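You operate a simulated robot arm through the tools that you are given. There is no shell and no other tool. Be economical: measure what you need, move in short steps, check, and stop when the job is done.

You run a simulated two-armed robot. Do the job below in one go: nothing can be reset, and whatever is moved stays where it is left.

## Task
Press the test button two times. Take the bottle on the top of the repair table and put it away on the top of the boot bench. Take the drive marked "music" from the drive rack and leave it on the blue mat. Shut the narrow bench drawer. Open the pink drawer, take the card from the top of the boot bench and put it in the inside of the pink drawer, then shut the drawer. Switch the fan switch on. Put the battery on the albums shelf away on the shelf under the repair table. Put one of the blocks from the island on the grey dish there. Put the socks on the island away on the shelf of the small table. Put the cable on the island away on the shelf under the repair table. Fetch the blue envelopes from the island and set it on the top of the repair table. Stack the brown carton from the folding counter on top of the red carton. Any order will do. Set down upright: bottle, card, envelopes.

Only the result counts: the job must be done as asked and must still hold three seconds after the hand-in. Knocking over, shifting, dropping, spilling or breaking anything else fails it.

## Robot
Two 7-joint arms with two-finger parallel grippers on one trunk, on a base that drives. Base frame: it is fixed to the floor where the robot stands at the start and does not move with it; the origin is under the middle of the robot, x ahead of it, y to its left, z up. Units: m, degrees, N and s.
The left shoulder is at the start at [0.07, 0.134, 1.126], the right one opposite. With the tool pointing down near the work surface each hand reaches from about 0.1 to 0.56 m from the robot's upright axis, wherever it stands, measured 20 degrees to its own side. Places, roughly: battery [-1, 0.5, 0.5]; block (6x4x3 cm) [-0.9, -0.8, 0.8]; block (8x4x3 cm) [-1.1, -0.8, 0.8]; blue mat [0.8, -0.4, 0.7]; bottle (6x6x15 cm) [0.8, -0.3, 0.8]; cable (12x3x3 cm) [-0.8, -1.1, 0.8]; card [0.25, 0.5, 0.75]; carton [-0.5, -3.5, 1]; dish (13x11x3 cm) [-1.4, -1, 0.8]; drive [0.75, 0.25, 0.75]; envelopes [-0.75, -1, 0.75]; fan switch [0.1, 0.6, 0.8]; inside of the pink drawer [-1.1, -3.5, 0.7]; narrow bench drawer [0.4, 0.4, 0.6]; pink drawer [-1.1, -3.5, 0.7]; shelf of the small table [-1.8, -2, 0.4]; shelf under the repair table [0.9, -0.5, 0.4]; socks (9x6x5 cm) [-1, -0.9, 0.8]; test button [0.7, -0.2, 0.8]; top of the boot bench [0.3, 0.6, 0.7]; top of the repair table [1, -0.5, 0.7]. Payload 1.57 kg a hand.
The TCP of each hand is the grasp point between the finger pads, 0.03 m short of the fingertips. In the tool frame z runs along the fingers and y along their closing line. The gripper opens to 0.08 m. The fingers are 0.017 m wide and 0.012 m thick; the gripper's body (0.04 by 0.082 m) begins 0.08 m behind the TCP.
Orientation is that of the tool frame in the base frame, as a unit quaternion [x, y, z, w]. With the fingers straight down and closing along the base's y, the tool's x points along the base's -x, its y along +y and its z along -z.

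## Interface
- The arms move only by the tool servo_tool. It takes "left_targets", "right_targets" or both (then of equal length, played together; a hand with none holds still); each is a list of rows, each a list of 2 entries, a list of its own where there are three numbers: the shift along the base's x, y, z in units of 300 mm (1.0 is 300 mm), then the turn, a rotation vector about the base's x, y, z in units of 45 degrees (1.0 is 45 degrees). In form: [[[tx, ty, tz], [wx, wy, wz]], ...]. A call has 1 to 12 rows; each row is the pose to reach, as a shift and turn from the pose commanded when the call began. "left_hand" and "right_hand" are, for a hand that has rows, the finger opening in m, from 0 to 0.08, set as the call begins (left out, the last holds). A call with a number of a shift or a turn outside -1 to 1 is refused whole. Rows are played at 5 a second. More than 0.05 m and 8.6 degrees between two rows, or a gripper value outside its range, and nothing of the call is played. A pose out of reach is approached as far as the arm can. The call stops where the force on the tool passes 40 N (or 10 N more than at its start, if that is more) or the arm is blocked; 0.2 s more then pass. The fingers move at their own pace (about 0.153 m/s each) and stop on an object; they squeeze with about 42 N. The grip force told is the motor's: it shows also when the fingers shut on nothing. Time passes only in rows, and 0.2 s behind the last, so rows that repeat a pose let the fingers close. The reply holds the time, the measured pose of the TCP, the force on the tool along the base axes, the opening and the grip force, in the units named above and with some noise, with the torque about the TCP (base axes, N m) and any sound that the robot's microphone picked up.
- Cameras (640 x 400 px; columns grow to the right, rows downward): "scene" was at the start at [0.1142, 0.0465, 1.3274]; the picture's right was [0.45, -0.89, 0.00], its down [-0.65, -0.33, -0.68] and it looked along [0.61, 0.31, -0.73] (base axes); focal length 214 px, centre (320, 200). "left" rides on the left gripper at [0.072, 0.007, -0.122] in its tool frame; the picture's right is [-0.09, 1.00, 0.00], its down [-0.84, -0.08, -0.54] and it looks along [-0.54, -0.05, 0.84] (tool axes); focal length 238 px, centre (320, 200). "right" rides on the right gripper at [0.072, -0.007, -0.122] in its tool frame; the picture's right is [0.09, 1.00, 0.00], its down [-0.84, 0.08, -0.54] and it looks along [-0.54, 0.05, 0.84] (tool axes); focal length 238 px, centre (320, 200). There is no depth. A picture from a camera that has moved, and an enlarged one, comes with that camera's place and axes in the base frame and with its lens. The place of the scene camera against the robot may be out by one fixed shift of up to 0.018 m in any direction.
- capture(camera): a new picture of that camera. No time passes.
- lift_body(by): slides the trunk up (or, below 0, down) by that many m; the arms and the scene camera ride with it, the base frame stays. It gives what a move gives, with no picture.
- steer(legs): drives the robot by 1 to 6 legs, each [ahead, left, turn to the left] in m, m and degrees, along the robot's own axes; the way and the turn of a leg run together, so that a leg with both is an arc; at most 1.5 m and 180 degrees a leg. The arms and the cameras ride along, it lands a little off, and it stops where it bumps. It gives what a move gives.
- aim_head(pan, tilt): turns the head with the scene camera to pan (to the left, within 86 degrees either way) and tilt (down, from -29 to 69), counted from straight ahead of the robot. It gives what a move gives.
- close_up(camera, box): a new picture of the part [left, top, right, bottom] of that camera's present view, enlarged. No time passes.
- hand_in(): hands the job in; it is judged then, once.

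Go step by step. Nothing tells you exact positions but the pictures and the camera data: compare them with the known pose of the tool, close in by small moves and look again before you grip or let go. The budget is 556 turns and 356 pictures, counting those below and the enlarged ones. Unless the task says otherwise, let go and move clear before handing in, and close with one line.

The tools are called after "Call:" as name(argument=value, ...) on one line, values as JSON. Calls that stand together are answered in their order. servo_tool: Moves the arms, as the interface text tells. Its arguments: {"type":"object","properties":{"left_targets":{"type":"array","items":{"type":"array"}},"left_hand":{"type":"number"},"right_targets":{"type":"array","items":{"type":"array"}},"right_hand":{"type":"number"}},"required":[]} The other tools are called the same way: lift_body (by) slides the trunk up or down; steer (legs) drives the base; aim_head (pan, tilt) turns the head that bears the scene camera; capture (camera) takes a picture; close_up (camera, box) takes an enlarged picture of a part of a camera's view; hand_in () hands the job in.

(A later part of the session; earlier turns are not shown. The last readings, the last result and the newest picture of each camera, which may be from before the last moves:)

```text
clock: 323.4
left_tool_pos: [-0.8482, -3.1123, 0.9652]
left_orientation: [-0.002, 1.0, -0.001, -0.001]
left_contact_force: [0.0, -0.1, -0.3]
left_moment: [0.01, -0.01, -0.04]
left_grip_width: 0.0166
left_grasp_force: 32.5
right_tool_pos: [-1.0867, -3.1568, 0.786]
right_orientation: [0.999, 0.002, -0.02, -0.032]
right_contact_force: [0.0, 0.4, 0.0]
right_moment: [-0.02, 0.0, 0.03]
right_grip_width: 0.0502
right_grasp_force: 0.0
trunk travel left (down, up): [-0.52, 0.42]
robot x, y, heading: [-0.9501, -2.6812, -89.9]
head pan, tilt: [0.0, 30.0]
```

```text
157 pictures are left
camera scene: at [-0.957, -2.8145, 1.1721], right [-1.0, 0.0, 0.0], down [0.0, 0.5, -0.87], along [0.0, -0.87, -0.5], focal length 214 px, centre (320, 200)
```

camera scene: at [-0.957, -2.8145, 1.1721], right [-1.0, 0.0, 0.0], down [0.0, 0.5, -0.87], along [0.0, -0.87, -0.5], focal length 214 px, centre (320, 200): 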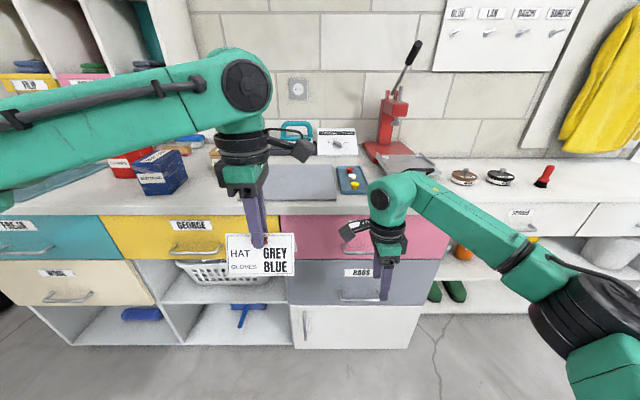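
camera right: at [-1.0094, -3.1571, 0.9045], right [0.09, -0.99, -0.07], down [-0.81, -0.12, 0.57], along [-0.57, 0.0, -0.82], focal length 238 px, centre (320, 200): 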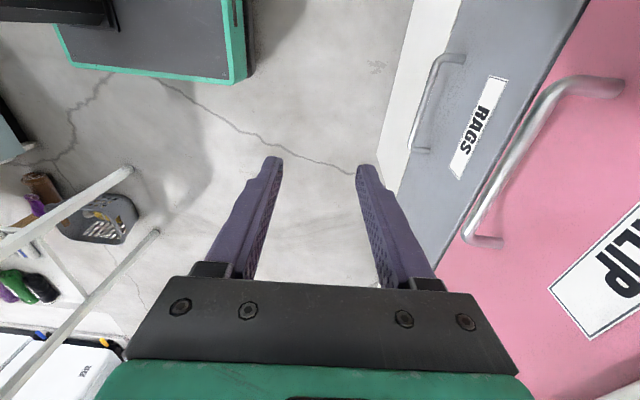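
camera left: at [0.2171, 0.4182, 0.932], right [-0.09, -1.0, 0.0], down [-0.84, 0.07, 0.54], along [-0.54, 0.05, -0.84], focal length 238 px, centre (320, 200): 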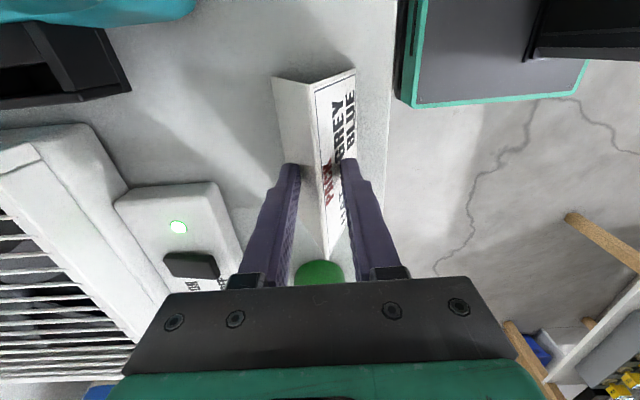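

Now the bar is clearly seen: about (−1.082, −3.295, 0.733). Pitch the hand toward horizontal.

Call:
servo_tool(right_targets=[[[0, 0.02, 0.0], [-0.16, 0, 0]], [[0, 0.04, 0.0], [-0.33, 0, 0]], [[0, 0.06, 0.0], [-0.5, 0, 0]], [[0, 0.08, 0.0], [-0.67, 0, 0]], [[0, 0.1, 0.0], [-0.84, 0, 0]], [[0, 0.12, -0.02], [-1, 0, 0]]])

Call:
servo_tool(right_targets=[[[0, 0.02, -0.02], [-0.16, 0, 0]], [[0, 0.04, -0.04], [-0.33, 0, 0]], [[0, 0.06, -0.06], [-0.5, 0, 0]], [[0, 0.08, -0.08], [-0.67, 0, 0]]])

Call:
capture(camera="right")

Call:
capture(camera="scene")

```text
clock: 324.8
left_tool_pos: [-0.8489, -3.1102, 0.9648]
left_orientation: [-0.003, 1.0, -0.001, -0.001]
left_contact_force: [0.3, -0.2, -0.1]
left_moment: [0.02, -0.01, 0.02]
left_grip_width: 0.016
left_grasp_force: 31.7
right_tool_pos: [-1.0866, -3.1196, 0.7809]
right_orientation: [0.935, -0.005, -0.02, 0.354]
right_contact_force: [0.5, 0.1, 0.7]
right_moment: [0.0, 0.0, 0.03]
right_grip_width: 0.05
right_grasp_force: 0.0
trunk travel left (down, up): [-0.52, 0.42]
robot x, y, heading: [-0.9467, -2.6866, -89.9]
head pan, tilt: [0.0, 30.0]
```

```text
clock: 325.8
left_tool_pos: [-0.8478, -3.1116, 0.9643]
left_orientation: [-0.003, 1.0, -0.001, -0.001]
left_contact_force: [0.7, -0.2, 0.2]
left_moment: [-0.02, -0.02, -0.02]
left_grip_width: 0.0159
left_grasp_force: 31.5
right_tool_pos: [-1.0869, -3.1099, 0.7666]
right_orientation: [0.882, -0.008, -0.02, 0.471]
right_contact_force: [0.0, -0.8, 0.5]
right_moment: [-0.04, 0.03, -0.02]
right_grip_width: 0.05
right_grasp_force: 0.2
right hand out of reach, approached as far as the arm can: row 3, 4
trunk travel left (down, up): [-0.52, 0.42]
robot x, y, heading: [-0.9485, -2.6847, -90.3]
head pan, tilt: [0.0, 30.0]
```

```text
156 pictures are left
camera right: at [-1.0093, -3.0071, 0.8273], right [0.1, -0.56, 0.82], down [-0.81, 0.43, 0.39], along [-0.57, -0.71, -0.41], focal length 238 px, centre (320, 200)
```

right: 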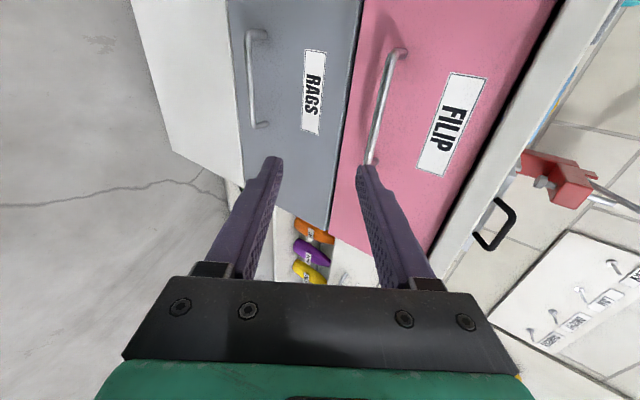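

```text
155 pictures are left
camera scene: at [-0.957, -2.8144, 1.1722], right [-1.0, 0.0, 0.0], down [0.0, 0.5, -0.87], along [0.0, -0.87, -0.5], focal length 214 px, centre (320, 200)
```

scene: 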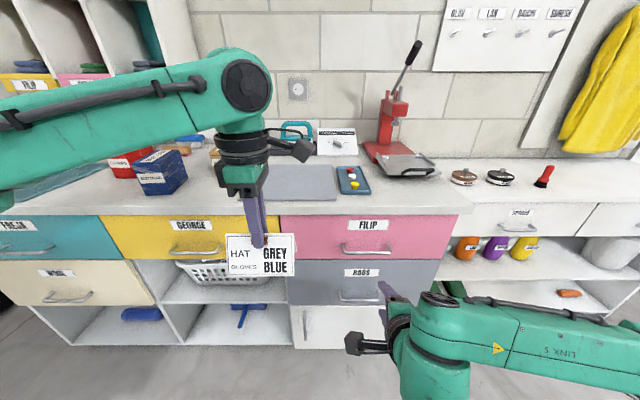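

Bar fixed at (−1.08, −3.297, 0.732). Advance the base 0.06, then line up and slide the fingers around the bar along the tool axis.

Call:
steer(legs=[[0.06, 0, 0]])

Call:
servo_tool(right_targets=[[[0.01, -0.08, 0.04], [0, 0, 0]], [[0.013, -0.152, 0.066], [0, 0, 0]]], right_hand=0.036)

Call:
capture(camera="right")

```text
clock: 326.8
left_tool_pos: [-0.8488, -3.1715, 0.964]
left_orientation: [-0.001, 1.0, -0.001, -0.001]
left_contact_force: [-0.8, -0.6, -0.4]
left_moment: [0.01, -0.01, 0.0]
left_grip_width: 0.0161
left_grasp_force: 32.3
right_tool_pos: [-1.0877, -3.1691, 0.7672]
right_orientation: [0.882, -0.009, -0.02, 0.47]
right_contact_force: [-0.7, 0.4, -0.1]
right_moment: [0.01, 0.02, 0.0]
right_grip_width: 0.0501
right_grasp_force: 0.1
trunk travel left (down, up): [-0.52, 0.42]
robot x, y, heading: [-0.9457, -2.7448, -90.2]
head pan, tilt: [0.0, 30.0]
```

```text
clock: 327.4
left_tool_pos: [-0.8489, -3.1714, 0.9641]
left_orientation: [-0.002, 1.0, -0.001, -0.001]
left_contact_force: [-1.0, -1.4, -0.3]
left_moment: [0.01, 0.0, 0.0]
left_grip_width: 0.0156
left_grasp_force: 31.7
right_tool_pos: [-1.0837, -3.2159, 0.786]
right_orientation: [0.883, -0.007, -0.02, 0.47]
right_contact_force: [-1.0, 0.8, 0.8]
right_moment: [0.01, -0.02, 0.0]
right_grip_width: 0.0361
right_grasp_force: 0.0
trunk travel left (down, up): [-0.52, 0.42]
robot x, y, heading: [-0.947, -2.7435, -90.2]
head pan, tilt: [0.0, 30.0]
```

```text
154 pictures are left
camera right: at [-1.0062, -3.1137, 0.8463], right [0.1, -0.56, 0.82], down [-0.81, 0.43, 0.39], along [-0.58, -0.71, -0.41], focal length 238 px, centre (320, 200)
```

right: 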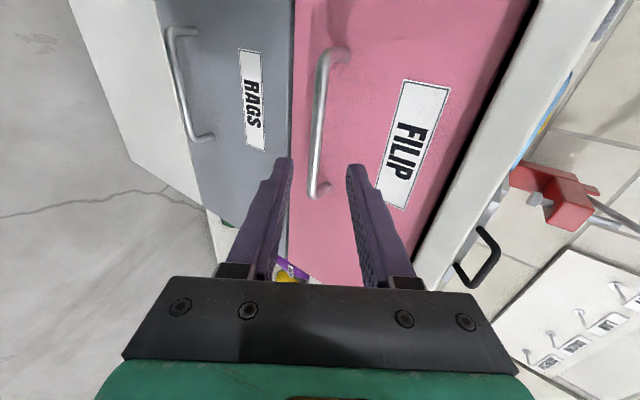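

The bar runs right between the fingers. Advance along the tool axis and close.

Call:
servo_tool(right_targets=[[[0, -0.07, -0.047], [0, 0, 0]], [[0, -0.14, -0.094], [0, 0, 0]], [[0, -0.19, -0.128], [0, 0, 0]], [[0, -0.215, -0.144], [0, 0, 0]]])

Call:
capture(camera="right")

```text
clock: 328.4
left_tool_pos: [-0.8496, -3.1719, 0.9653]
left_orientation: [-0.002, 1.0, -0.001, 0.0]
left_contact_force: [0.3, 0.3, 0.3]
left_moment: [0.0, -0.02, 0.0]
left_grip_width: 0.0155
left_grasp_force: 31.4
right_tool_pos: [-1.0842, -3.2776, 0.743]
right_orientation: [0.882, -0.007, -0.019, 0.471]
right_contact_force: [0.6, -0.3, 0.7]
right_moment: [-0.01, 0.01, -0.01]
right_grip_width: 0.036
right_grasp_force: 0.0
trunk travel left (down, up): [-0.52, 0.42]
robot x, y, heading: [-0.9471, -2.741, -90.2]
head pan, tilt: [0.0, 30.0]
```

```text
153 pictures are left
camera right: at [-1.006, -3.1761, 0.8023], right [0.1, -0.56, 0.82], down [-0.81, 0.43, 0.39], along [-0.58, -0.71, -0.41], focal length 238 px, centre (320, 200)
```

right: 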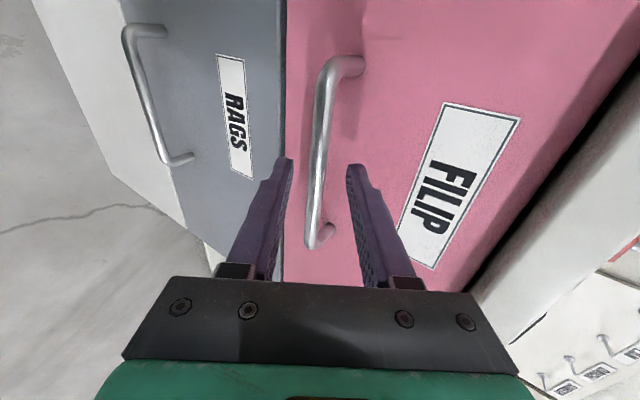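

Call:
servo_tool(right_targets=[[[0, 0, 0], [0, 0, 0]], [[0, 0, 0], [0, 0, 0]], [[0, 0, 0], [0, 0, 0]]], right_hand=0)

Call:
capture(camera="right")

```text
clock: 329.2
left_tool_pos: [-0.8482, -3.171, 0.9635]
left_orientation: [-0.002, 1.0, -0.001, -0.001]
left_contact_force: [0.5, -0.4, -0.3]
left_moment: [0.02, -0.01, -0.01]
left_grip_width: 0.0156
left_grasp_force: 31.2
right_tool_pos: [-1.0841, -3.2773, 0.7415]
right_orientation: [0.883, -0.008, -0.019, 0.47]
right_contact_force: [1.5, 7.0, -8.3]
right_moment: [0.32, 0.09, -0.36]
right_grip_width: 0.0117
right_grasp_force: 29.4
trunk travel left (down, up): [-0.52, 0.42]
robot x, y, heading: [-0.9496, -2.7417, -90.3]
head pan, tilt: [0.0, 30.0]
```

```text
152 pictures are left
camera right: at [-1.006, -3.1753, 0.8014], right [0.1, -0.56, 0.82], down [-0.81, 0.43, 0.39], along [-0.58, -0.71, -0.41], focal length 238 px, centre (320, 200)
```

right: 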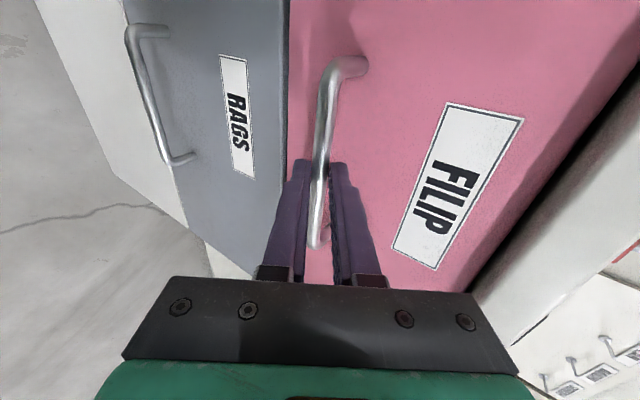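

Handle gripped. Pull the drawer open by backing up.

Call:
steer(legs=[[-0.12, 0, 0]])

Call:
capture(camera="scene")

```text
clock: 330.4
left_tool_pos: [-0.8493, -3.0491, 0.9631]
left_orientation: [-0.001, 1.0, 0.001, -0.002]
left_contact_force: [-0.2, 1.5, -0.2]
left_moment: [-0.01, 0.01, 0.01]
left_grip_width: 0.0153
left_grasp_force: 31.0
right_tool_pos: [-1.084, -3.1548, 0.7421]
right_orientation: [0.883, -0.008, -0.019, 0.469]
right_contact_force: [1.1, -1.0, -12.7]
right_moment: [0.22, -0.26, 0.02]
right_grip_width: 0.0117
right_grasp_force: 29.3
trunk travel left (down, up): [-0.52, 0.42]
robot x, y, heading: [-0.9484, -2.62, -89.9]
head pan, tilt: [0.0, 30.0]
```

```text
151 pictures are left
camera scene: at [-0.9573, -2.7521, 1.1719], right [-1.0, 0.0, 0.0], down [0.0, 0.5, -0.87], along [0.0, -0.87, -0.5], focal length 214 px, centre (320, 200)
```

scene: 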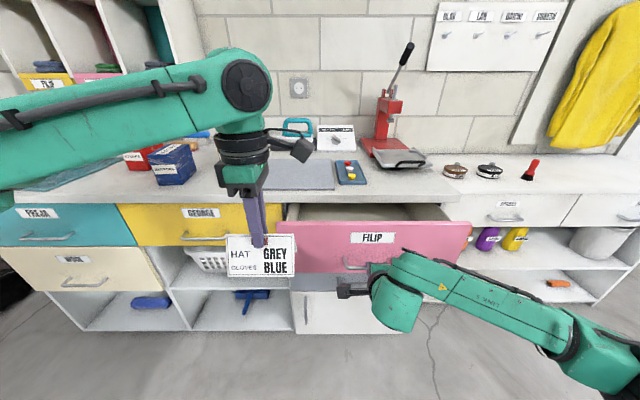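

Opening well. Pull 0.12 more.

Call:
steer(legs=[[-0.11, 0, 0]])

Call:
capture(camera="scene")

Call:
capture(camera="left")

```text
clock: 331.6
left_tool_pos: [-0.8486, -2.9394, 0.9646]
left_orientation: [-0.001, 1.0, 0.0, 0.0]
left_contact_force: [0.4, 0.0, -0.2]
left_moment: [-0.01, -0.03, 0.01]
left_grip_width: 0.0148
left_grasp_force: 31.3
right_tool_pos: [-1.0846, -3.0435, 0.7408]
right_orientation: [0.883, -0.008, -0.02, 0.468]
right_contact_force: [2.5, -0.4, -9.4]
right_moment: [0.09, -0.28, 0.21]
right_grip_width: 0.0116
right_grasp_force: 28.8
trunk travel left (down, up): [-0.52, 0.42]
robot x, y, heading: [-0.9488, -2.5119, -90.4]
head pan, tilt: [0.0, 30.0]
```

```text
150 pictures are left
camera scene: at [-0.9569, -2.6417, 1.172], right [-1.0, 0.0, 0.0], down [0.0, 0.5, -0.87], along [0.0, -0.87, -0.5], focal length 214 px, centre (320, 200)
```

scene: 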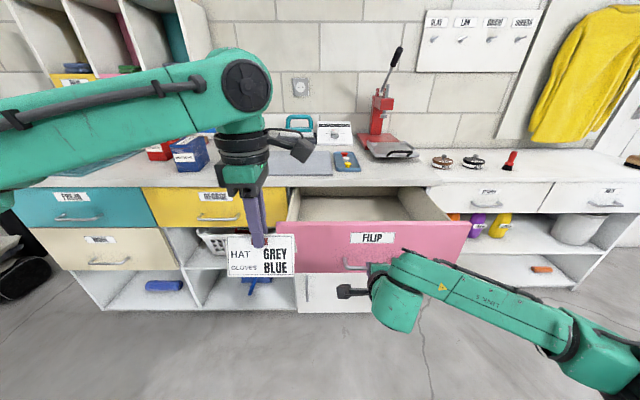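

```text
149 pictures are left
camera left: at [-0.9218, -2.9315, 1.0862], right [0.09, 1.0, 0.0], down [0.84, -0.07, 0.54], along [0.54, -0.05, -0.84], focal length 238 px, centre (320, 200)
```

left: 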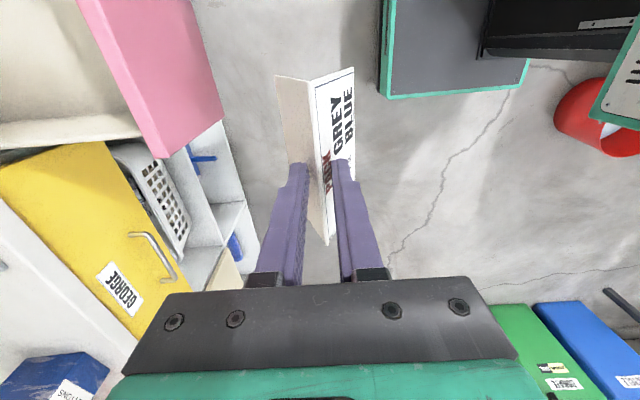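

Drawer is open ~0.23. Release the handle and retract the right hand along its axis, then up.

Call:
servo_tool(right_targets=[[[0, 0, 0], [0, 0, 0]], [[0, 0, 0], [0, 0, 0]], [[0, 0.07, 0.047], [0, 0, 0]], [[0, 0.14, 0.094], [0, 0, 0]], [[0, 0.24, 0.16], [0, 0, 0]], [[0, 0.3, 0.28], [0.1, 0, 0]], [[0, 0.32, 0.42], [0.27, 0, 0]], [[0, 0.32, 0.56], [0.44, 0, 0]], [[0, 0.32, 0.7], [0.6, 0, 0]]], right_hand=0.036)

Call:
capture(camera="scene")

Call:
capture(camera="right")

```text
clock: 333.6
left_tool_pos: [-0.8483, -2.9382, 0.9638]
left_orientation: [-0.002, 1.0, -0.001, -0.002]
left_contact_force: [-1.1, -0.2, -0.2]
left_moment: [0.01, 0.01, 0.02]
left_grip_width: 0.0143
left_grasp_force: 30.8
right_tool_pos: [-1.0814, -2.9455, 0.9489]
right_orientation: [0.968, -0.003, -0.022, 0.249]
right_contact_force: [0.7, 0.9, -0.1]
right_moment: [-0.02, 0.04, -0.01]
right_grip_width: 0.0358
right_grasp_force: 0.0
trunk travel left (down, up): [-0.52, 0.42]
robot x, y, heading: [-0.9476, -2.5128, -90.4]
head pan, tilt: [0.0, 30.0]
```

```text
148 pictures are left
camera scene: at [-0.9559, -2.6404, 1.1721], right [-1.0, 0.0, 0.0], down [0.0, 0.5, -0.87], along [0.0, -0.87, -0.5], focal length 214 px, centre (320, 200)
```

scene: 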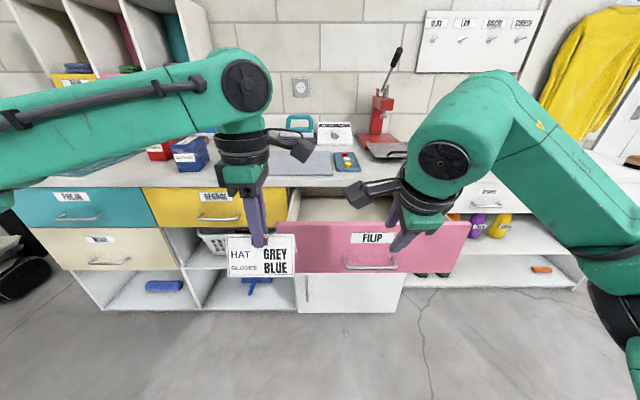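

```text
147 pictures are left
camera right: at [-1.0031, -2.8836, 1.0488], right [0.1, -0.87, 0.48], down [-0.81, 0.21, 0.55], along [-0.58, -0.44, -0.69], focal length 238 px, centre (320, 200)
```

right: 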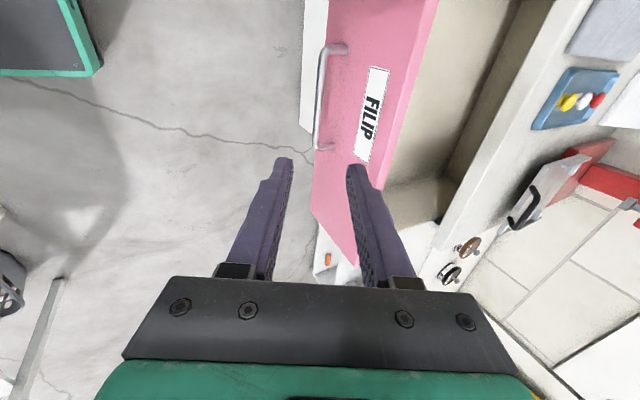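

Call:
servo_tool(right_targets=[[[-0.15, 0, 0.05], [0, 0, 0]], [[-0.3, 0.03, 0.1], [0, 0, 0]], [[-0.42, 0.06, 0.12], [0, 0, 0]]], left_targets=[[[0, 0, 0.05], [0, 0, 0]], [[0, 0, 0.1], [0, 0, 0]], [[0, 0, 0.12], [0, 0, 0]]])

Call:
steer(legs=[[0.24, -0.15, 0.3]])

Call:
capture(camera="left")

Call:
capture(camera="scene")

```text
clock: 334.4
left_tool_pos: [-0.8434, -2.9335, 0.9992]
left_orientation: [-0.001, 1.0, -0.001, -0.002]
left_contact_force: [0.5, -0.8, -0.9]
left_moment: [0.0, 0.0, 0.02]
left_grip_width: 0.0144
left_grasp_force: 30.7
left hand out of reach, approached as far as the arm can: row 2, 3
right_tool_pos: [-1.2107, -2.9289, 0.9869]
right_orientation: [0.968, -0.004, -0.021, 0.251]
right_contact_force: [-0.2, -0.2, -0.3]
right_moment: [-0.01, -0.01, 0.03]
right_grip_width: 0.0359
right_grasp_force: 0.1
trunk travel left (down, up): [-0.52, 0.42]
robot x, y, heading: [-0.9484, -2.5086, -90.2]
head pan, tilt: [0.0, 30.0]
```

```text
clock: 336.4
left_tool_pos: [-0.9942, -3.1684, 0.9982]
left_orientation: [-0.003, 1.0, -0.001, -0.001]
left_contact_force: [-0.2, -0.5, -0.4]
left_moment: [0.04, 0.0, 0.02]
left_grip_width: 0.014
left_grasp_force: 30.3
right_tool_pos: [-1.3627, -3.1649, 0.9884]
right_orientation: [0.968, -0.003, -0.022, 0.25]
right_contact_force: [-0.9, -0.6, 0.7]
right_moment: [0.04, 0.02, 0.0]
right_grip_width: 0.036
right_grasp_force: 0.1
trunk travel left (down, up): [-0.52, 0.42]
robot x, y, heading: [-1.1025, -2.7456, -90.1]
head pan, tilt: [0.0, 30.0]
```

```text
146 pictures are left
camera left: at [-1.068, -3.1619, 1.1207], right [0.09, 1.0, 0.0], down [0.84, -0.07, 0.54], along [0.54, -0.05, -0.84], focal length 238 px, centre (320, 200)
```

left: 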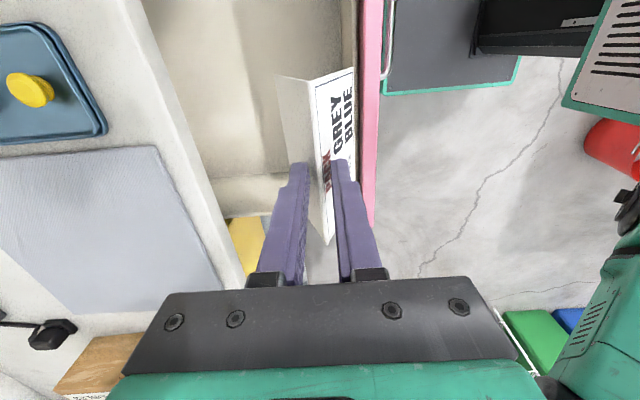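

```text
145 pictures are left
camera scene: at [-1.1096, -2.8767, 1.1721], right [-1.0, 0.0, 0.0], down [0.0, 0.5, -0.87], along [0.0, -0.87, -0.5], focal length 214 px, centre (320, 200)
```

scene: 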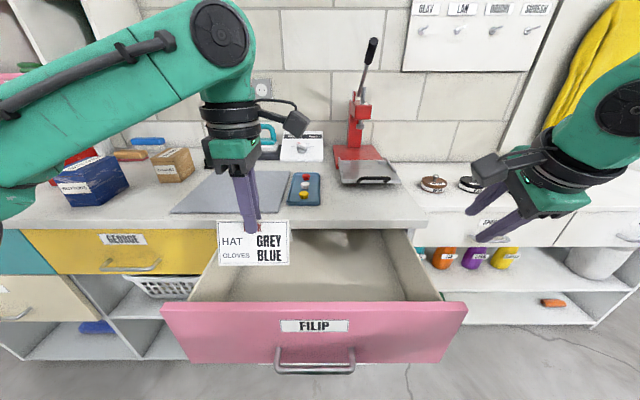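

Over the open drawer. Shift to its middle (y −3.205) and lower the card in.

Call:
servo_tool(left_targets=[[[-0.03, -0.06, -0.03], [0, 0, 0]], [[-0.06, -0.12, -0.1], [0, 0, 0]], [[-0.06, -0.123, -0.24], [0, 0, 0]], [[-0.06, -0.123, -0.38], [0, 0, 0]], [[-0.06, -0.123, -0.48], [0, 0, 0]]])

Call:
capture(camera="left")

Call:
capture(camera="scene")

```text
clock: 337.6
left_tool_pos: [-1.0122, -3.2083, 0.8545]
left_orientation: [-0.004, 1.0, -0.001, -0.003]
left_contact_force: [0.4, -0.1, -0.9]
left_moment: [0.0, 0.0, 0.0]
left_grip_width: 0.0138
left_grasp_force: 30.6
left hand out of reach, approached as far as the arm can: row 1, 2, 3
right_tool_pos: [-1.3617, -3.1658, 0.9882]
right_orientation: [0.968, -0.003, -0.021, 0.251]
right_contact_force: [0.0, 0.5, 0.3]
right_moment: [0.0, 0.02, 0.02]
right_grip_width: 0.036
right_grasp_force: 0.0
trunk travel left (down, up): [-0.52, 0.42]
robot x, y, heading: [-1.1024, -2.7457, -90.3]
head pan, tilt: [0.0, 30.0]
```

```text
144 pictures are left
camera left: at [-1.085, -3.2009, 0.9779], right [0.09, 1.0, 0.0], down [0.84, -0.07, 0.54], along [0.54, -0.05, -0.84], focal length 238 px, centre (320, 200)
```

left: 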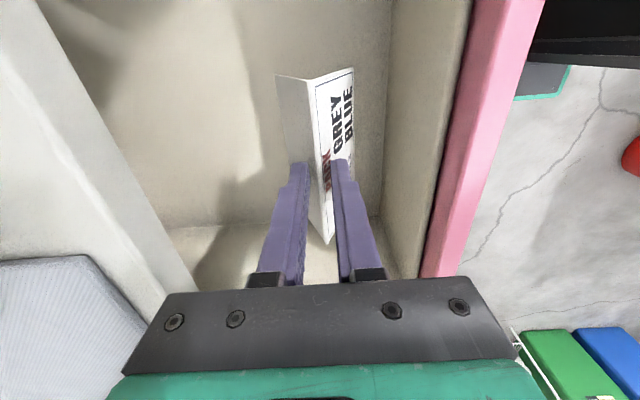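

```text
143 pictures are left
camera scene: at [-1.1093, -2.8765, 1.1722], right [-1.0, 0.0, 0.0], down [0.0, 0.5, -0.87], along [0.0, -0.87, -0.5], focal length 214 px, centre (320, 200)
```

scene: 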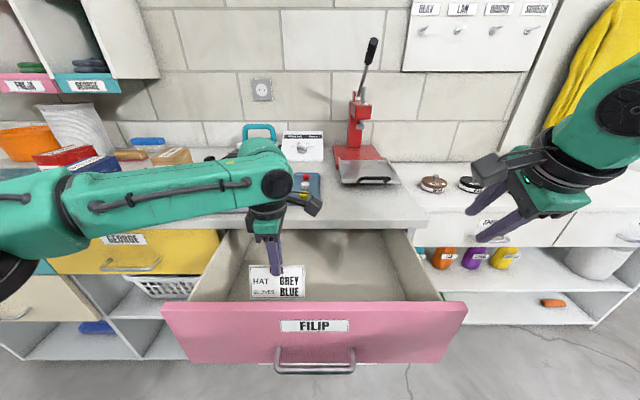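

Call:
servo_tool(left_targets=[[[0, 0, -0.08], [0, 0, 0]], [[0, 0, -0.15], [0, 0, 0]], [[0, 0, -0.18], [0, 0, 0]], [[0, 0, -0.2], [0, 0, 0]], [[0, 0, -0.22], [0, 0, 0]], [[0, 0, -0.24], [0, 0, 0]], [[0, 0, -0.26], [0, 0, 0]]])

Call:
capture(camera="left")

Call:
close_up(camera="scene", box=[180, 190, 380, 320])

```text
clock: 339.2
left_tool_pos: [-1.0126, -3.206, 0.7757]
left_orientation: [-0.002, 1.0, -0.001, -0.002]
left_contact_force: [0.2, 0.3, -1.1]
left_moment: [0.0, -0.01, 0.0]
left_grip_width: 0.0135
left_grasp_force: 30.0
right_tool_pos: [-1.3625, -3.1663, 0.9877]
right_orientation: [0.968, -0.003, -0.021, 0.25]
right_contact_force: [-0.7, -0.6, -0.5]
right_moment: [0.01, -0.02, -0.04]
right_grip_width: 0.0361
right_grasp_force: 0.1
trunk travel left (down, up): [-0.52, 0.42]
robot x, y, heading: [-1.1031, -2.7479, -90.0]
head pan, tilt: [0.0, 30.0]
```

```text
142 pictures are left
camera left: at [-1.0853, -3.1987, 0.8981], right [0.09, 1.0, 0.0], down [0.84, -0.07, 0.54], along [0.54, -0.05, -0.84], focal length 238 px, centre (320, 200)
```

left: 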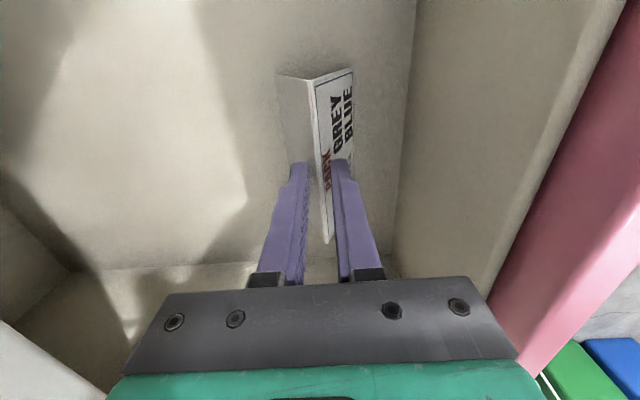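

```text
3.08 times, centred on (280, 255) of scene
camera zoom: at [-1.1095, -2.8767, 1.1721], right [-1.0, 0.0, 0.0], down [0.0, 0.5, -0.87], along [0.0, -0.87, -0.5], focal length 660 px, centre (443, 31)
```

zoom: 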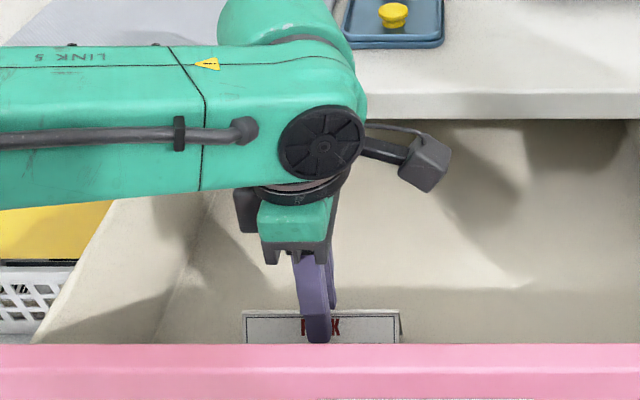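

Call:
servo_tool(left_targets=[[[0, 0, -0.02], [0, 0, 0]], [[0, 0, -0.04], [0, 0, 0]], [[0, 0, -0.06], [0, 0, 0]], [[0, 0, -0.08], [0, 0, 0]], [[0, 0, -0.1], [0, 0, 0]], [[0, 0, -0.12], [0, 0, 0]], [[0, 0, -0.14], [0, 0, 0]], [[0, 0, -0.16], [0, 0, 0]]])

Call:
capture(camera="left")

```text
clock: 339.9
left_tool_pos: [-1.0132, -3.2104, 0.7692]
left_orientation: [-0.004, 1.0, -0.013, -0.003]
left_contact_force: [3.1, 0.3, 24.2]
left_moment: [0.1, -0.45, -0.07]
left_grip_width: 0.0135
left_grasp_force: 30.6
right_tool_pos: [-1.3624, -3.1643, 0.9892]
right_orientation: [0.968, -0.003, -0.022, 0.251]
right_contact_force: [0.2, -0.7, -0.5]
right_moment: [0.02, 0.0, -0.03]
right_grip_width: 0.036
right_grasp_force: 0.0
trunk travel left (down, up): [-0.52, 0.42]
robot x, y, heading: [-1.1015, -2.7472, -90.1]
head pan, tilt: [0.0, 30.0]
stopped in row 3 (left hand): the force on the tool passed its limit (the readings are from after the stop); the commanded pose is now the measured one
```

```text
140 pictures are left
camera left: at [-1.0855, -3.2001, 0.8921], right [0.09, 1.0, -0.03], down [0.84, -0.06, 0.54], along [0.54, -0.07, -0.84], focal length 238 px, centre (320, 200)
```

left: 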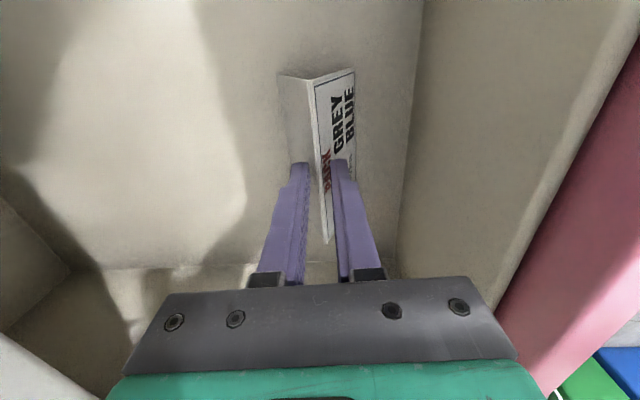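

Card touches the drawer floor. Ease and open.

Call:
servo_tool(left_targets=[[[0, 0, 0.008], [0, 0, 0]], [[0, 0, 0.008], [0, 0, 0]]])

Call:
servo_tool(left_targets=[[[0, 0, 0], [0, 0, 0]], [[0, 0, 0], [0, 0, 0]], [[0, 0, 0], [0, 0, 0]]], left_hand=0.05)

Call:
capture(camera="left")

```text
clock: 340.5
left_tool_pos: [-1.0139, -3.2085, 0.77]
left_orientation: [-0.003, 1.0, -0.01, -0.002]
left_contact_force: [0.0, -0.3, 16.6]
left_moment: [-0.01, 0.12, 0.03]
left_grip_width: 0.0135
left_grasp_force: 29.7
right_tool_pos: [-1.3628, -3.1628, 0.9883]
right_orientation: [0.968, -0.002, -0.021, 0.252]
right_contact_force: [0.5, 0.5, -0.2]
right_moment: [0.02, 0.0, 0.0]
right_grip_width: 0.0359
right_grasp_force: 0.0
trunk travel left (down, up): [-0.52, 0.42]
robot x, y, heading: [-1.099, -2.7456, -90.2]
head pan, tilt: [0.0, 30.0]
```

```text
clock: 341.3
left_tool_pos: [-1.0121, -3.2088, 0.7686]
left_orientation: [-0.004, 1.0, -0.007, -0.001]
left_contact_force: [-0.8, -0.6, 0.0]
left_moment: [0.02, -0.02, -0.01]
left_grip_width: 0.0502
left_grasp_force: 0.0
right_tool_pos: [-1.362, -3.1662, 0.9881]
right_orientation: [0.968, -0.003, -0.021, 0.25]
right_contact_force: [0.1, -0.6, 0.6]
right_moment: [0.0, 0.01, -0.01]
right_grip_width: 0.036
right_grasp_force: 0.1
trunk travel left (down, up): [-0.52, 0.42]
robot x, y, heading: [-1.0993, -2.7475, -89.9]
head pan, tilt: [0.0, 30.0]
```

```text
139 pictures are left
camera left: at [-1.0849, -3.2008, 0.8904], right [0.09, 1.0, -0.02], down [0.84, -0.06, 0.54], along [0.54, -0.06, -0.84], focal length 238 px, centre (320, 200)
```

left: 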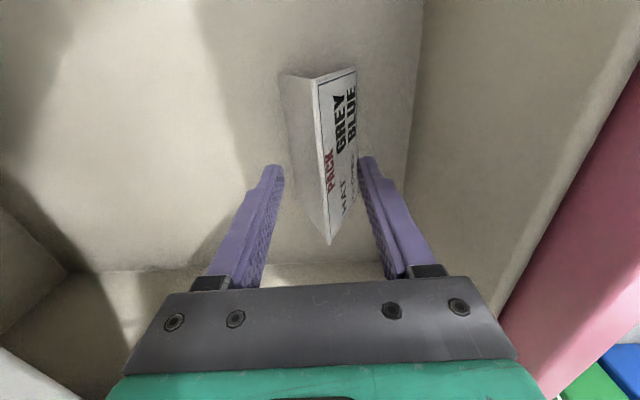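

Card stands in the drawer. Lift straight up, then check.

Call:
servo_tool(left_targets=[[[0, 0, 0.1], [0, 0, 0]], [[0, 0, 0.22], [0, 0, 0]], [[0, 0, 0.36], [0, 0, 0]], [[0, 0, 0.5], [0, 0, 0]], [[0, 0.05, 0.64], [0, 0, 0]], [[0, 0.1, 0.72], [0, 0, 0]]])

Call:
capture(camera="scene")

Call:
capture(camera="left")

```text
clock: 342.7
left_tool_pos: [-1.0039, -3.1746, 0.9813]
left_orientation: [-0.003, 1.0, -0.008, -0.002]
left_contact_force: [-0.6, -0.3, 0.6]
left_moment: [-0.03, -0.03, 0.01]
left_grip_width: 0.0501
left_grasp_force: 0.1
left hand out of reach, approached as far as the arm can: row 4, 5, 6
right_tool_pos: [-1.3619, -3.1633, 0.9888]
right_orientation: [0.968, -0.002, -0.021, 0.251]
right_contact_force: [-0.4, 0.1, 0.8]
right_moment: [0.0, 0.0, 0.01]
right_grip_width: 0.0361
right_grasp_force: 0.1
trunk travel left (down, up): [-0.52, 0.42]
robot x, y, heading: [-1.1025, -2.7505, -90.1]
head pan, tilt: [0.0, 30.0]
```

```text
138 pictures are left
camera scene: at [-1.1101, -2.8753, 1.1723], right [-1.0, 0.0, 0.0], down [0.0, 0.5, -0.87], along [0.0, -0.87, -0.5], focal length 214 px, centre (320, 200)
```

scene: 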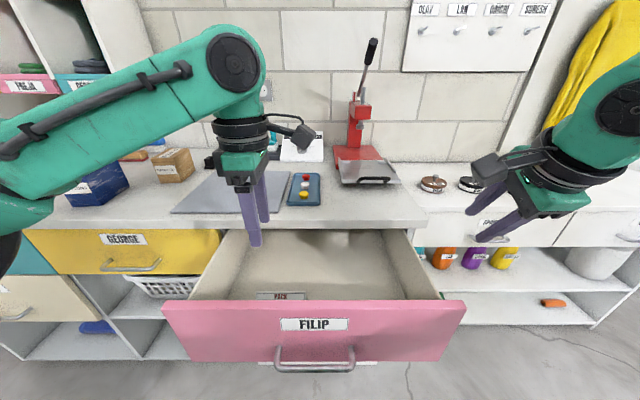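

```text
137 pictures are left
camera left: at [-1.0758, -3.1652, 1.1045], right [0.08, 1.0, -0.02], down [0.84, -0.06, 0.54], along [0.54, -0.06, -0.84], focal length 238 px, centre (320, 200)
```

left: 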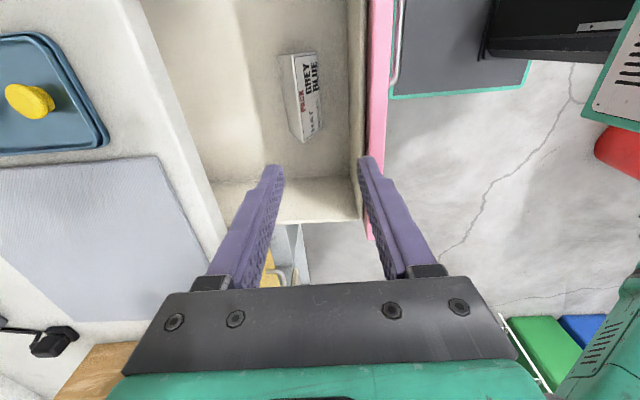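

Card upright in the drawer. Back off and ready the left hand (closed, tilted) to push the drawer shut by its handle.

Call:
steer(legs=[[-0.28, 0, 0]])

Call:
servo_tool(left_targets=[[[-0.04, -0.02, -0.1], [-0.16, 0, 0]], [[-0.08, -0.04, -0.2], [-0.33, 0, 0]], [[-0.12, -0.06, -0.3], [-0.5, 0, 0]], [[-0.16, -0.08, -0.42], [-0.67, 0, 0]], [[-0.2, -0.1, -0.54], [-0.84, 0, 0]], [[-0.25, -0.1, -0.68], [-1, 0, 0]]], left_hand=0)

Call:
capture(camera="scene")

Call:
capture(camera="left")

```text
clock: 344.7
left_tool_pos: [-1.0031, -2.894, 0.9814]
left_orientation: [-0.004, 1.0, -0.008, -0.001]
left_contact_force: [-0.2, -0.3, -0.8]
left_moment: [-0.05, 0.0, 0.01]
left_grip_width: 0.0497
left_grasp_force: 0.0
right_tool_pos: [-1.3602, -2.8849, 0.9879]
right_orientation: [0.968, -0.002, -0.022, 0.251]
right_contact_force: [-0.7, 0.2, -0.5]
right_moment: [-0.02, -0.02, 0.01]
right_grip_width: 0.0362
right_grasp_force: 0.0
trunk travel left (down, up): [-0.52, 0.42]
robot x, y, heading: [-1.1019, -2.4653, -90.0]
head pan, tilt: [0.0, 30.0]
```

```text
clock: 346.1
left_tool_pos: [-0.9958, -3.0078, 0.8723]
left_orientation: [0.012, 0.925, -0.381, -0.007]
left_contact_force: [-0.1, -0.4, 1.3]
left_moment: [0.05, 0.01, -0.03]
left_grip_width: 0.0001
left_grasp_force: 21.0
left hand out of reach, approached as far as the arm can: row 4, 5, 6
right_tool_pos: [-1.3585, -2.8872, 0.9872]
right_orientation: [0.968, -0.001, -0.023, 0.251]
right_contact_force: [0.4, 0.0, 0.2]
right_moment: [0.0, 0.03, -0.04]
right_grip_width: 0.0359
right_grasp_force: 0.0
trunk travel left (down, up): [-0.52, 0.42]
robot x, y, heading: [-1.0983, -2.4672, -89.8]
head pan, tilt: [0.0, 30.0]
```

```text
136 pictures are left
camera scene: at [-1.1056, -2.5978, 1.1719], right [-1.0, 0.0, 0.0], down [0.0, 0.5, -0.87], along [0.0, -0.87, -0.5], focal length 214 px, centre (320, 200)
```

scene: 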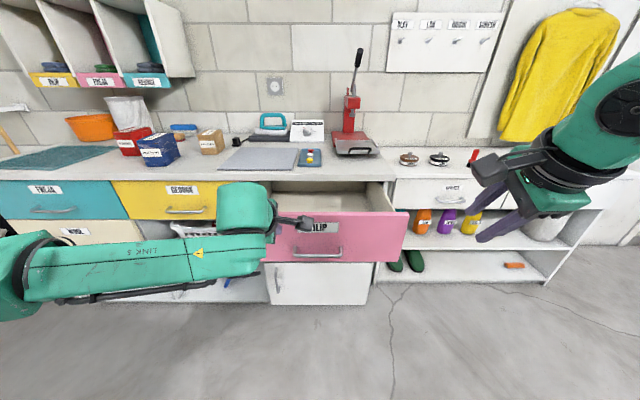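

```text
135 pictures are left
camera left: at [-1.0663, -2.915, 0.9546], right [0.11, 0.71, -0.7], down [0.85, 0.3, 0.44], along [0.52, -0.64, -0.56], focal length 238 px, centre (320, 200)
```

left: 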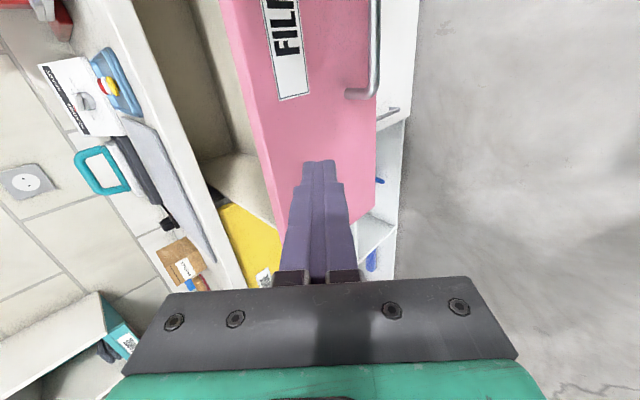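

Lower the trunk 0.1 so the tips meet the panel, then push by driving ahead in small legs.

Call:
lift_body(by=-0.11)

Call:
steer(legs=[[0.1, 0, 0]])

Call:
capture(camera="left")

Call:
capture(camera="scene")

```text
clock: 347.5
left_tool_pos: [-1.0004, -3.0059, 0.7594]
left_orientation: [0.014, 0.926, -0.377, -0.005]
left_contact_force: [0.2, 0.0, 0.3]
left_moment: [-0.01, 0.01, 0.0]
left_grip_width: 0.0003
left_grasp_force: 21.8
right_tool_pos: [-1.3614, -2.8847, 0.8774]
right_orientation: [0.968, -0.001, -0.021, 0.251]
right_contact_force: [0.1, -0.2, 0.3]
right_moment: [-0.02, -0.01, 0.0]
right_grip_width: 0.0361
right_grasp_force: 0.0
trunk travel left (down, up): [-0.41, 0.53]
robot x, y, heading: [-1.1011, -2.4633, -89.9]
head pan, tilt: [0.0, 30.0]
```

```text
clock: 348.6
left_tool_pos: [-1.0003, -3.1059, 0.7609]
left_orientation: [0.015, 0.926, -0.377, -0.005]
left_contact_force: [-0.1, -0.5, -1.4]
left_moment: [-0.02, 0.0, 0.02]
left_grip_width: 0.0
left_grasp_force: 21.4
right_tool_pos: [-1.3614, -2.9852, 0.8774]
right_orientation: [0.968, -0.002, -0.022, 0.251]
right_contact_force: [-0.4, 0.2, -1.0]
right_moment: [0.02, 0.02, -0.04]
right_grip_width: 0.0363
right_grasp_force: 0.1
trunk travel left (down, up): [-0.41, 0.53]
robot x, y, heading: [-1.1024, -2.5657, -90.0]
head pan, tilt: [0.0, 30.0]
```

```text
134 pictures are left
camera left: at [-1.0709, -3.0134, 0.8427], right [0.12, 0.71, -0.7], down [0.85, 0.3, 0.44], along [0.52, -0.64, -0.57], focal length 238 px, centre (320, 200)
```

left: 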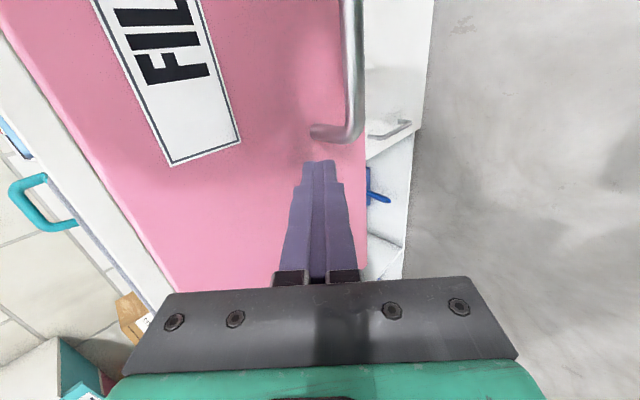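

```text
133 pictures are left
camera scene: at [-1.1095, -2.6963, 1.062], right [-1.0, 0.0, 0.0], down [0.0, 0.5, -0.87], along [0.0, -0.87, -0.5], focal length 214 px, centre (320, 200)
```

scene: 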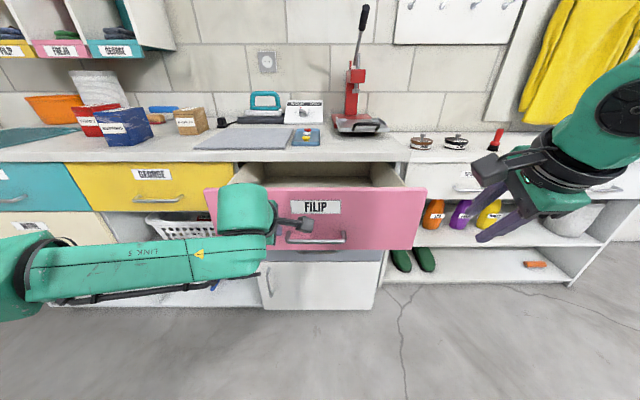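

Call:
steer(legs=[[0.07, 0, 0]])

Call:
steer(legs=[[0.07, 0, 0]])

Call:
capture(camera="scene")

```text
clock: 349.7
left_tool_pos: [-1.0007, -3.1757, 0.7587]
left_orientation: [0.015, 0.926, -0.377, -0.005]
left_contact_force: [0.1, -0.6, -0.1]
left_moment: [0.01, 0.06, 0.02]
left_grip_width: 0.0
left_grasp_force: 21.3
right_tool_pos: [-1.3639, -3.0545, 0.8765]
right_orientation: [0.968, -0.003, -0.022, 0.25]
right_contact_force: [-0.4, -0.3, 0.3]
right_moment: [0.03, 0.02, 0.03]
right_grip_width: 0.0357
right_grasp_force: 0.0
trunk travel left (down, up): [-0.41, 0.53]
robot x, y, heading: [-1.1017, -2.6347, -90.1]
head pan, tilt: [0.0, 30.0]
```

```text
clock: 350.7
left_tool_pos: [-1.0008, -3.246, 0.76]
left_orientation: [0.015, 0.926, -0.378, -0.005]
left_contact_force: [-0.6, -0.1, -0.3]
left_moment: [-0.02, 0.02, 0.02]
left_grip_width: 0.0
left_grasp_force: 21.5
right_tool_pos: [-1.3619, -3.1248, 0.8771]
right_orientation: [0.968, -0.003, -0.022, 0.25]
right_contact_force: [-0.1, 0.2, -0.2]
right_moment: [0.07, 0.03, 0.02]
right_grip_width: 0.0361
right_grasp_force: 0.1
trunk travel left (down, up): [-0.41, 0.53]
robot x, y, heading: [-1.1039, -2.7038, -90.1]
head pan, tilt: [0.0, 30.0]
```

```text
132 pictures are left
camera scene: at [-1.1098, -2.8365, 1.062], right [-1.0, 0.0, 0.0], down [0.0, 0.5, -0.87], along [0.0, -0.87, -0.5], focal length 214 px, centre (320, 200)
```

scene: 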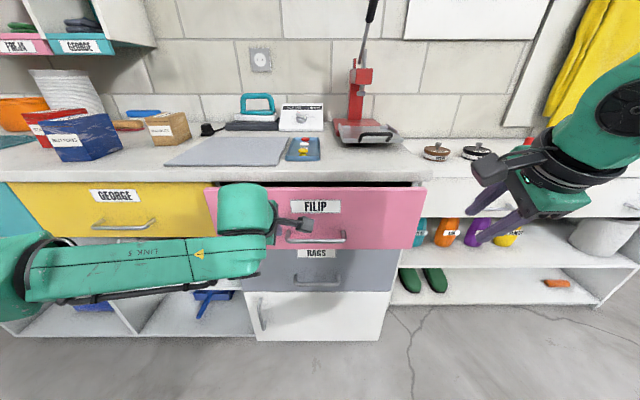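

Call:
steer(legs=[[0.05, 0, 0]])

Call:
steer(legs=[[0.03, 0, 0]])

Call:
capture(camera="scene")

Call:
capture(camera="left")

```text
clock: 351.6
left_tool_pos: [-1.0016, -3.2983, 0.7592]
left_orientation: [0.016, 0.926, -0.377, -0.006]
left_contact_force: [0.1, 0.6, -0.7]
left_moment: [0.01, 0.01, 0.02]
left_grip_width: 0.0
left_grasp_force: 21.4
right_tool_pos: [-1.3623, -3.1758, 0.8777]
right_orientation: [0.968, -0.005, -0.022, 0.25]
right_contact_force: [-0.3, -1.0, -0.4]
right_moment: [0.02, -0.01, -0.01]
right_grip_width: 0.0362
right_grasp_force: 0.1
trunk travel left (down, up): [-0.41, 0.53]
robot x, y, heading: [-1.1023, -2.7567, -90.1]
head pan, tilt: [0.0, 30.0]
```

```text
clock: 352.4
left_tool_pos: [-1.0033, -3.3077, 0.763]
left_orientation: [0.017, 0.926, -0.378, -0.004]
left_contact_force: [2.0, 16.8, 5.2]
left_moment: [0.08, -0.07, 0.16]
left_grip_width: 0.0
left_grasp_force: 21.5
right_tool_pos: [-1.3619, -3.188, 0.8804]
right_orientation: [0.967, -0.003, -0.023, 0.252]
right_contact_force: [0.9, 0.2, -1.0]
right_moment: [-0.01, 0.0, 0.0]
right_grip_width: 0.036
right_grasp_force: 0.0
trunk travel left (down, up): [-0.41, 0.53]
robot x, y, heading: [-1.1081, -2.7733, -90.1]
head pan, tilt: [0.0, 30.0]
stopped in leg 1: the force on the tool passed its limit (the readings are from after the stop); the commanded pose is now the measured one
```

```text
131 pictures are left
camera scene: at [-1.1097, -2.8992, 1.0627], right [-1.0, 0.0, 0.0], down [0.0, 0.5, -0.87], along [0.0, -0.87, -0.5], focal length 214 px, centre (320, 200)
```

scene: 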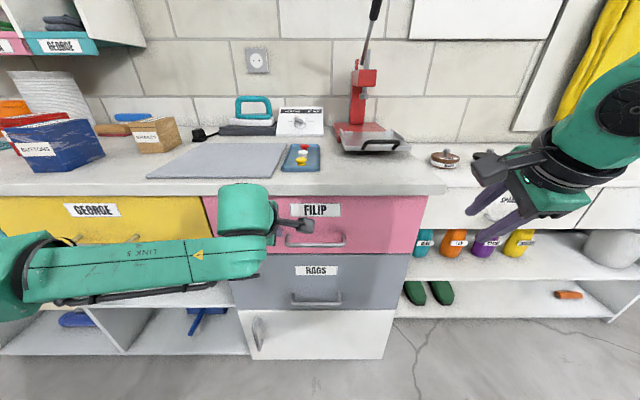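

```text
130 pictures are left
camera left: at [-1.0725, -3.2142, 0.8456], right [0.12, 0.71, -0.7], down [0.85, 0.29, 0.45], along [0.52, -0.64, -0.56], focal length 238 px, centre (320, 200)
```

left: 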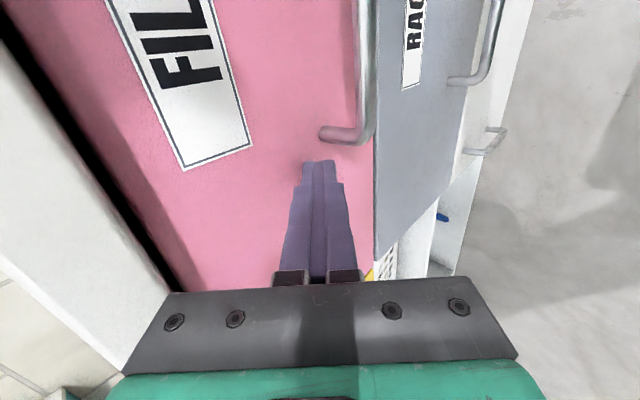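

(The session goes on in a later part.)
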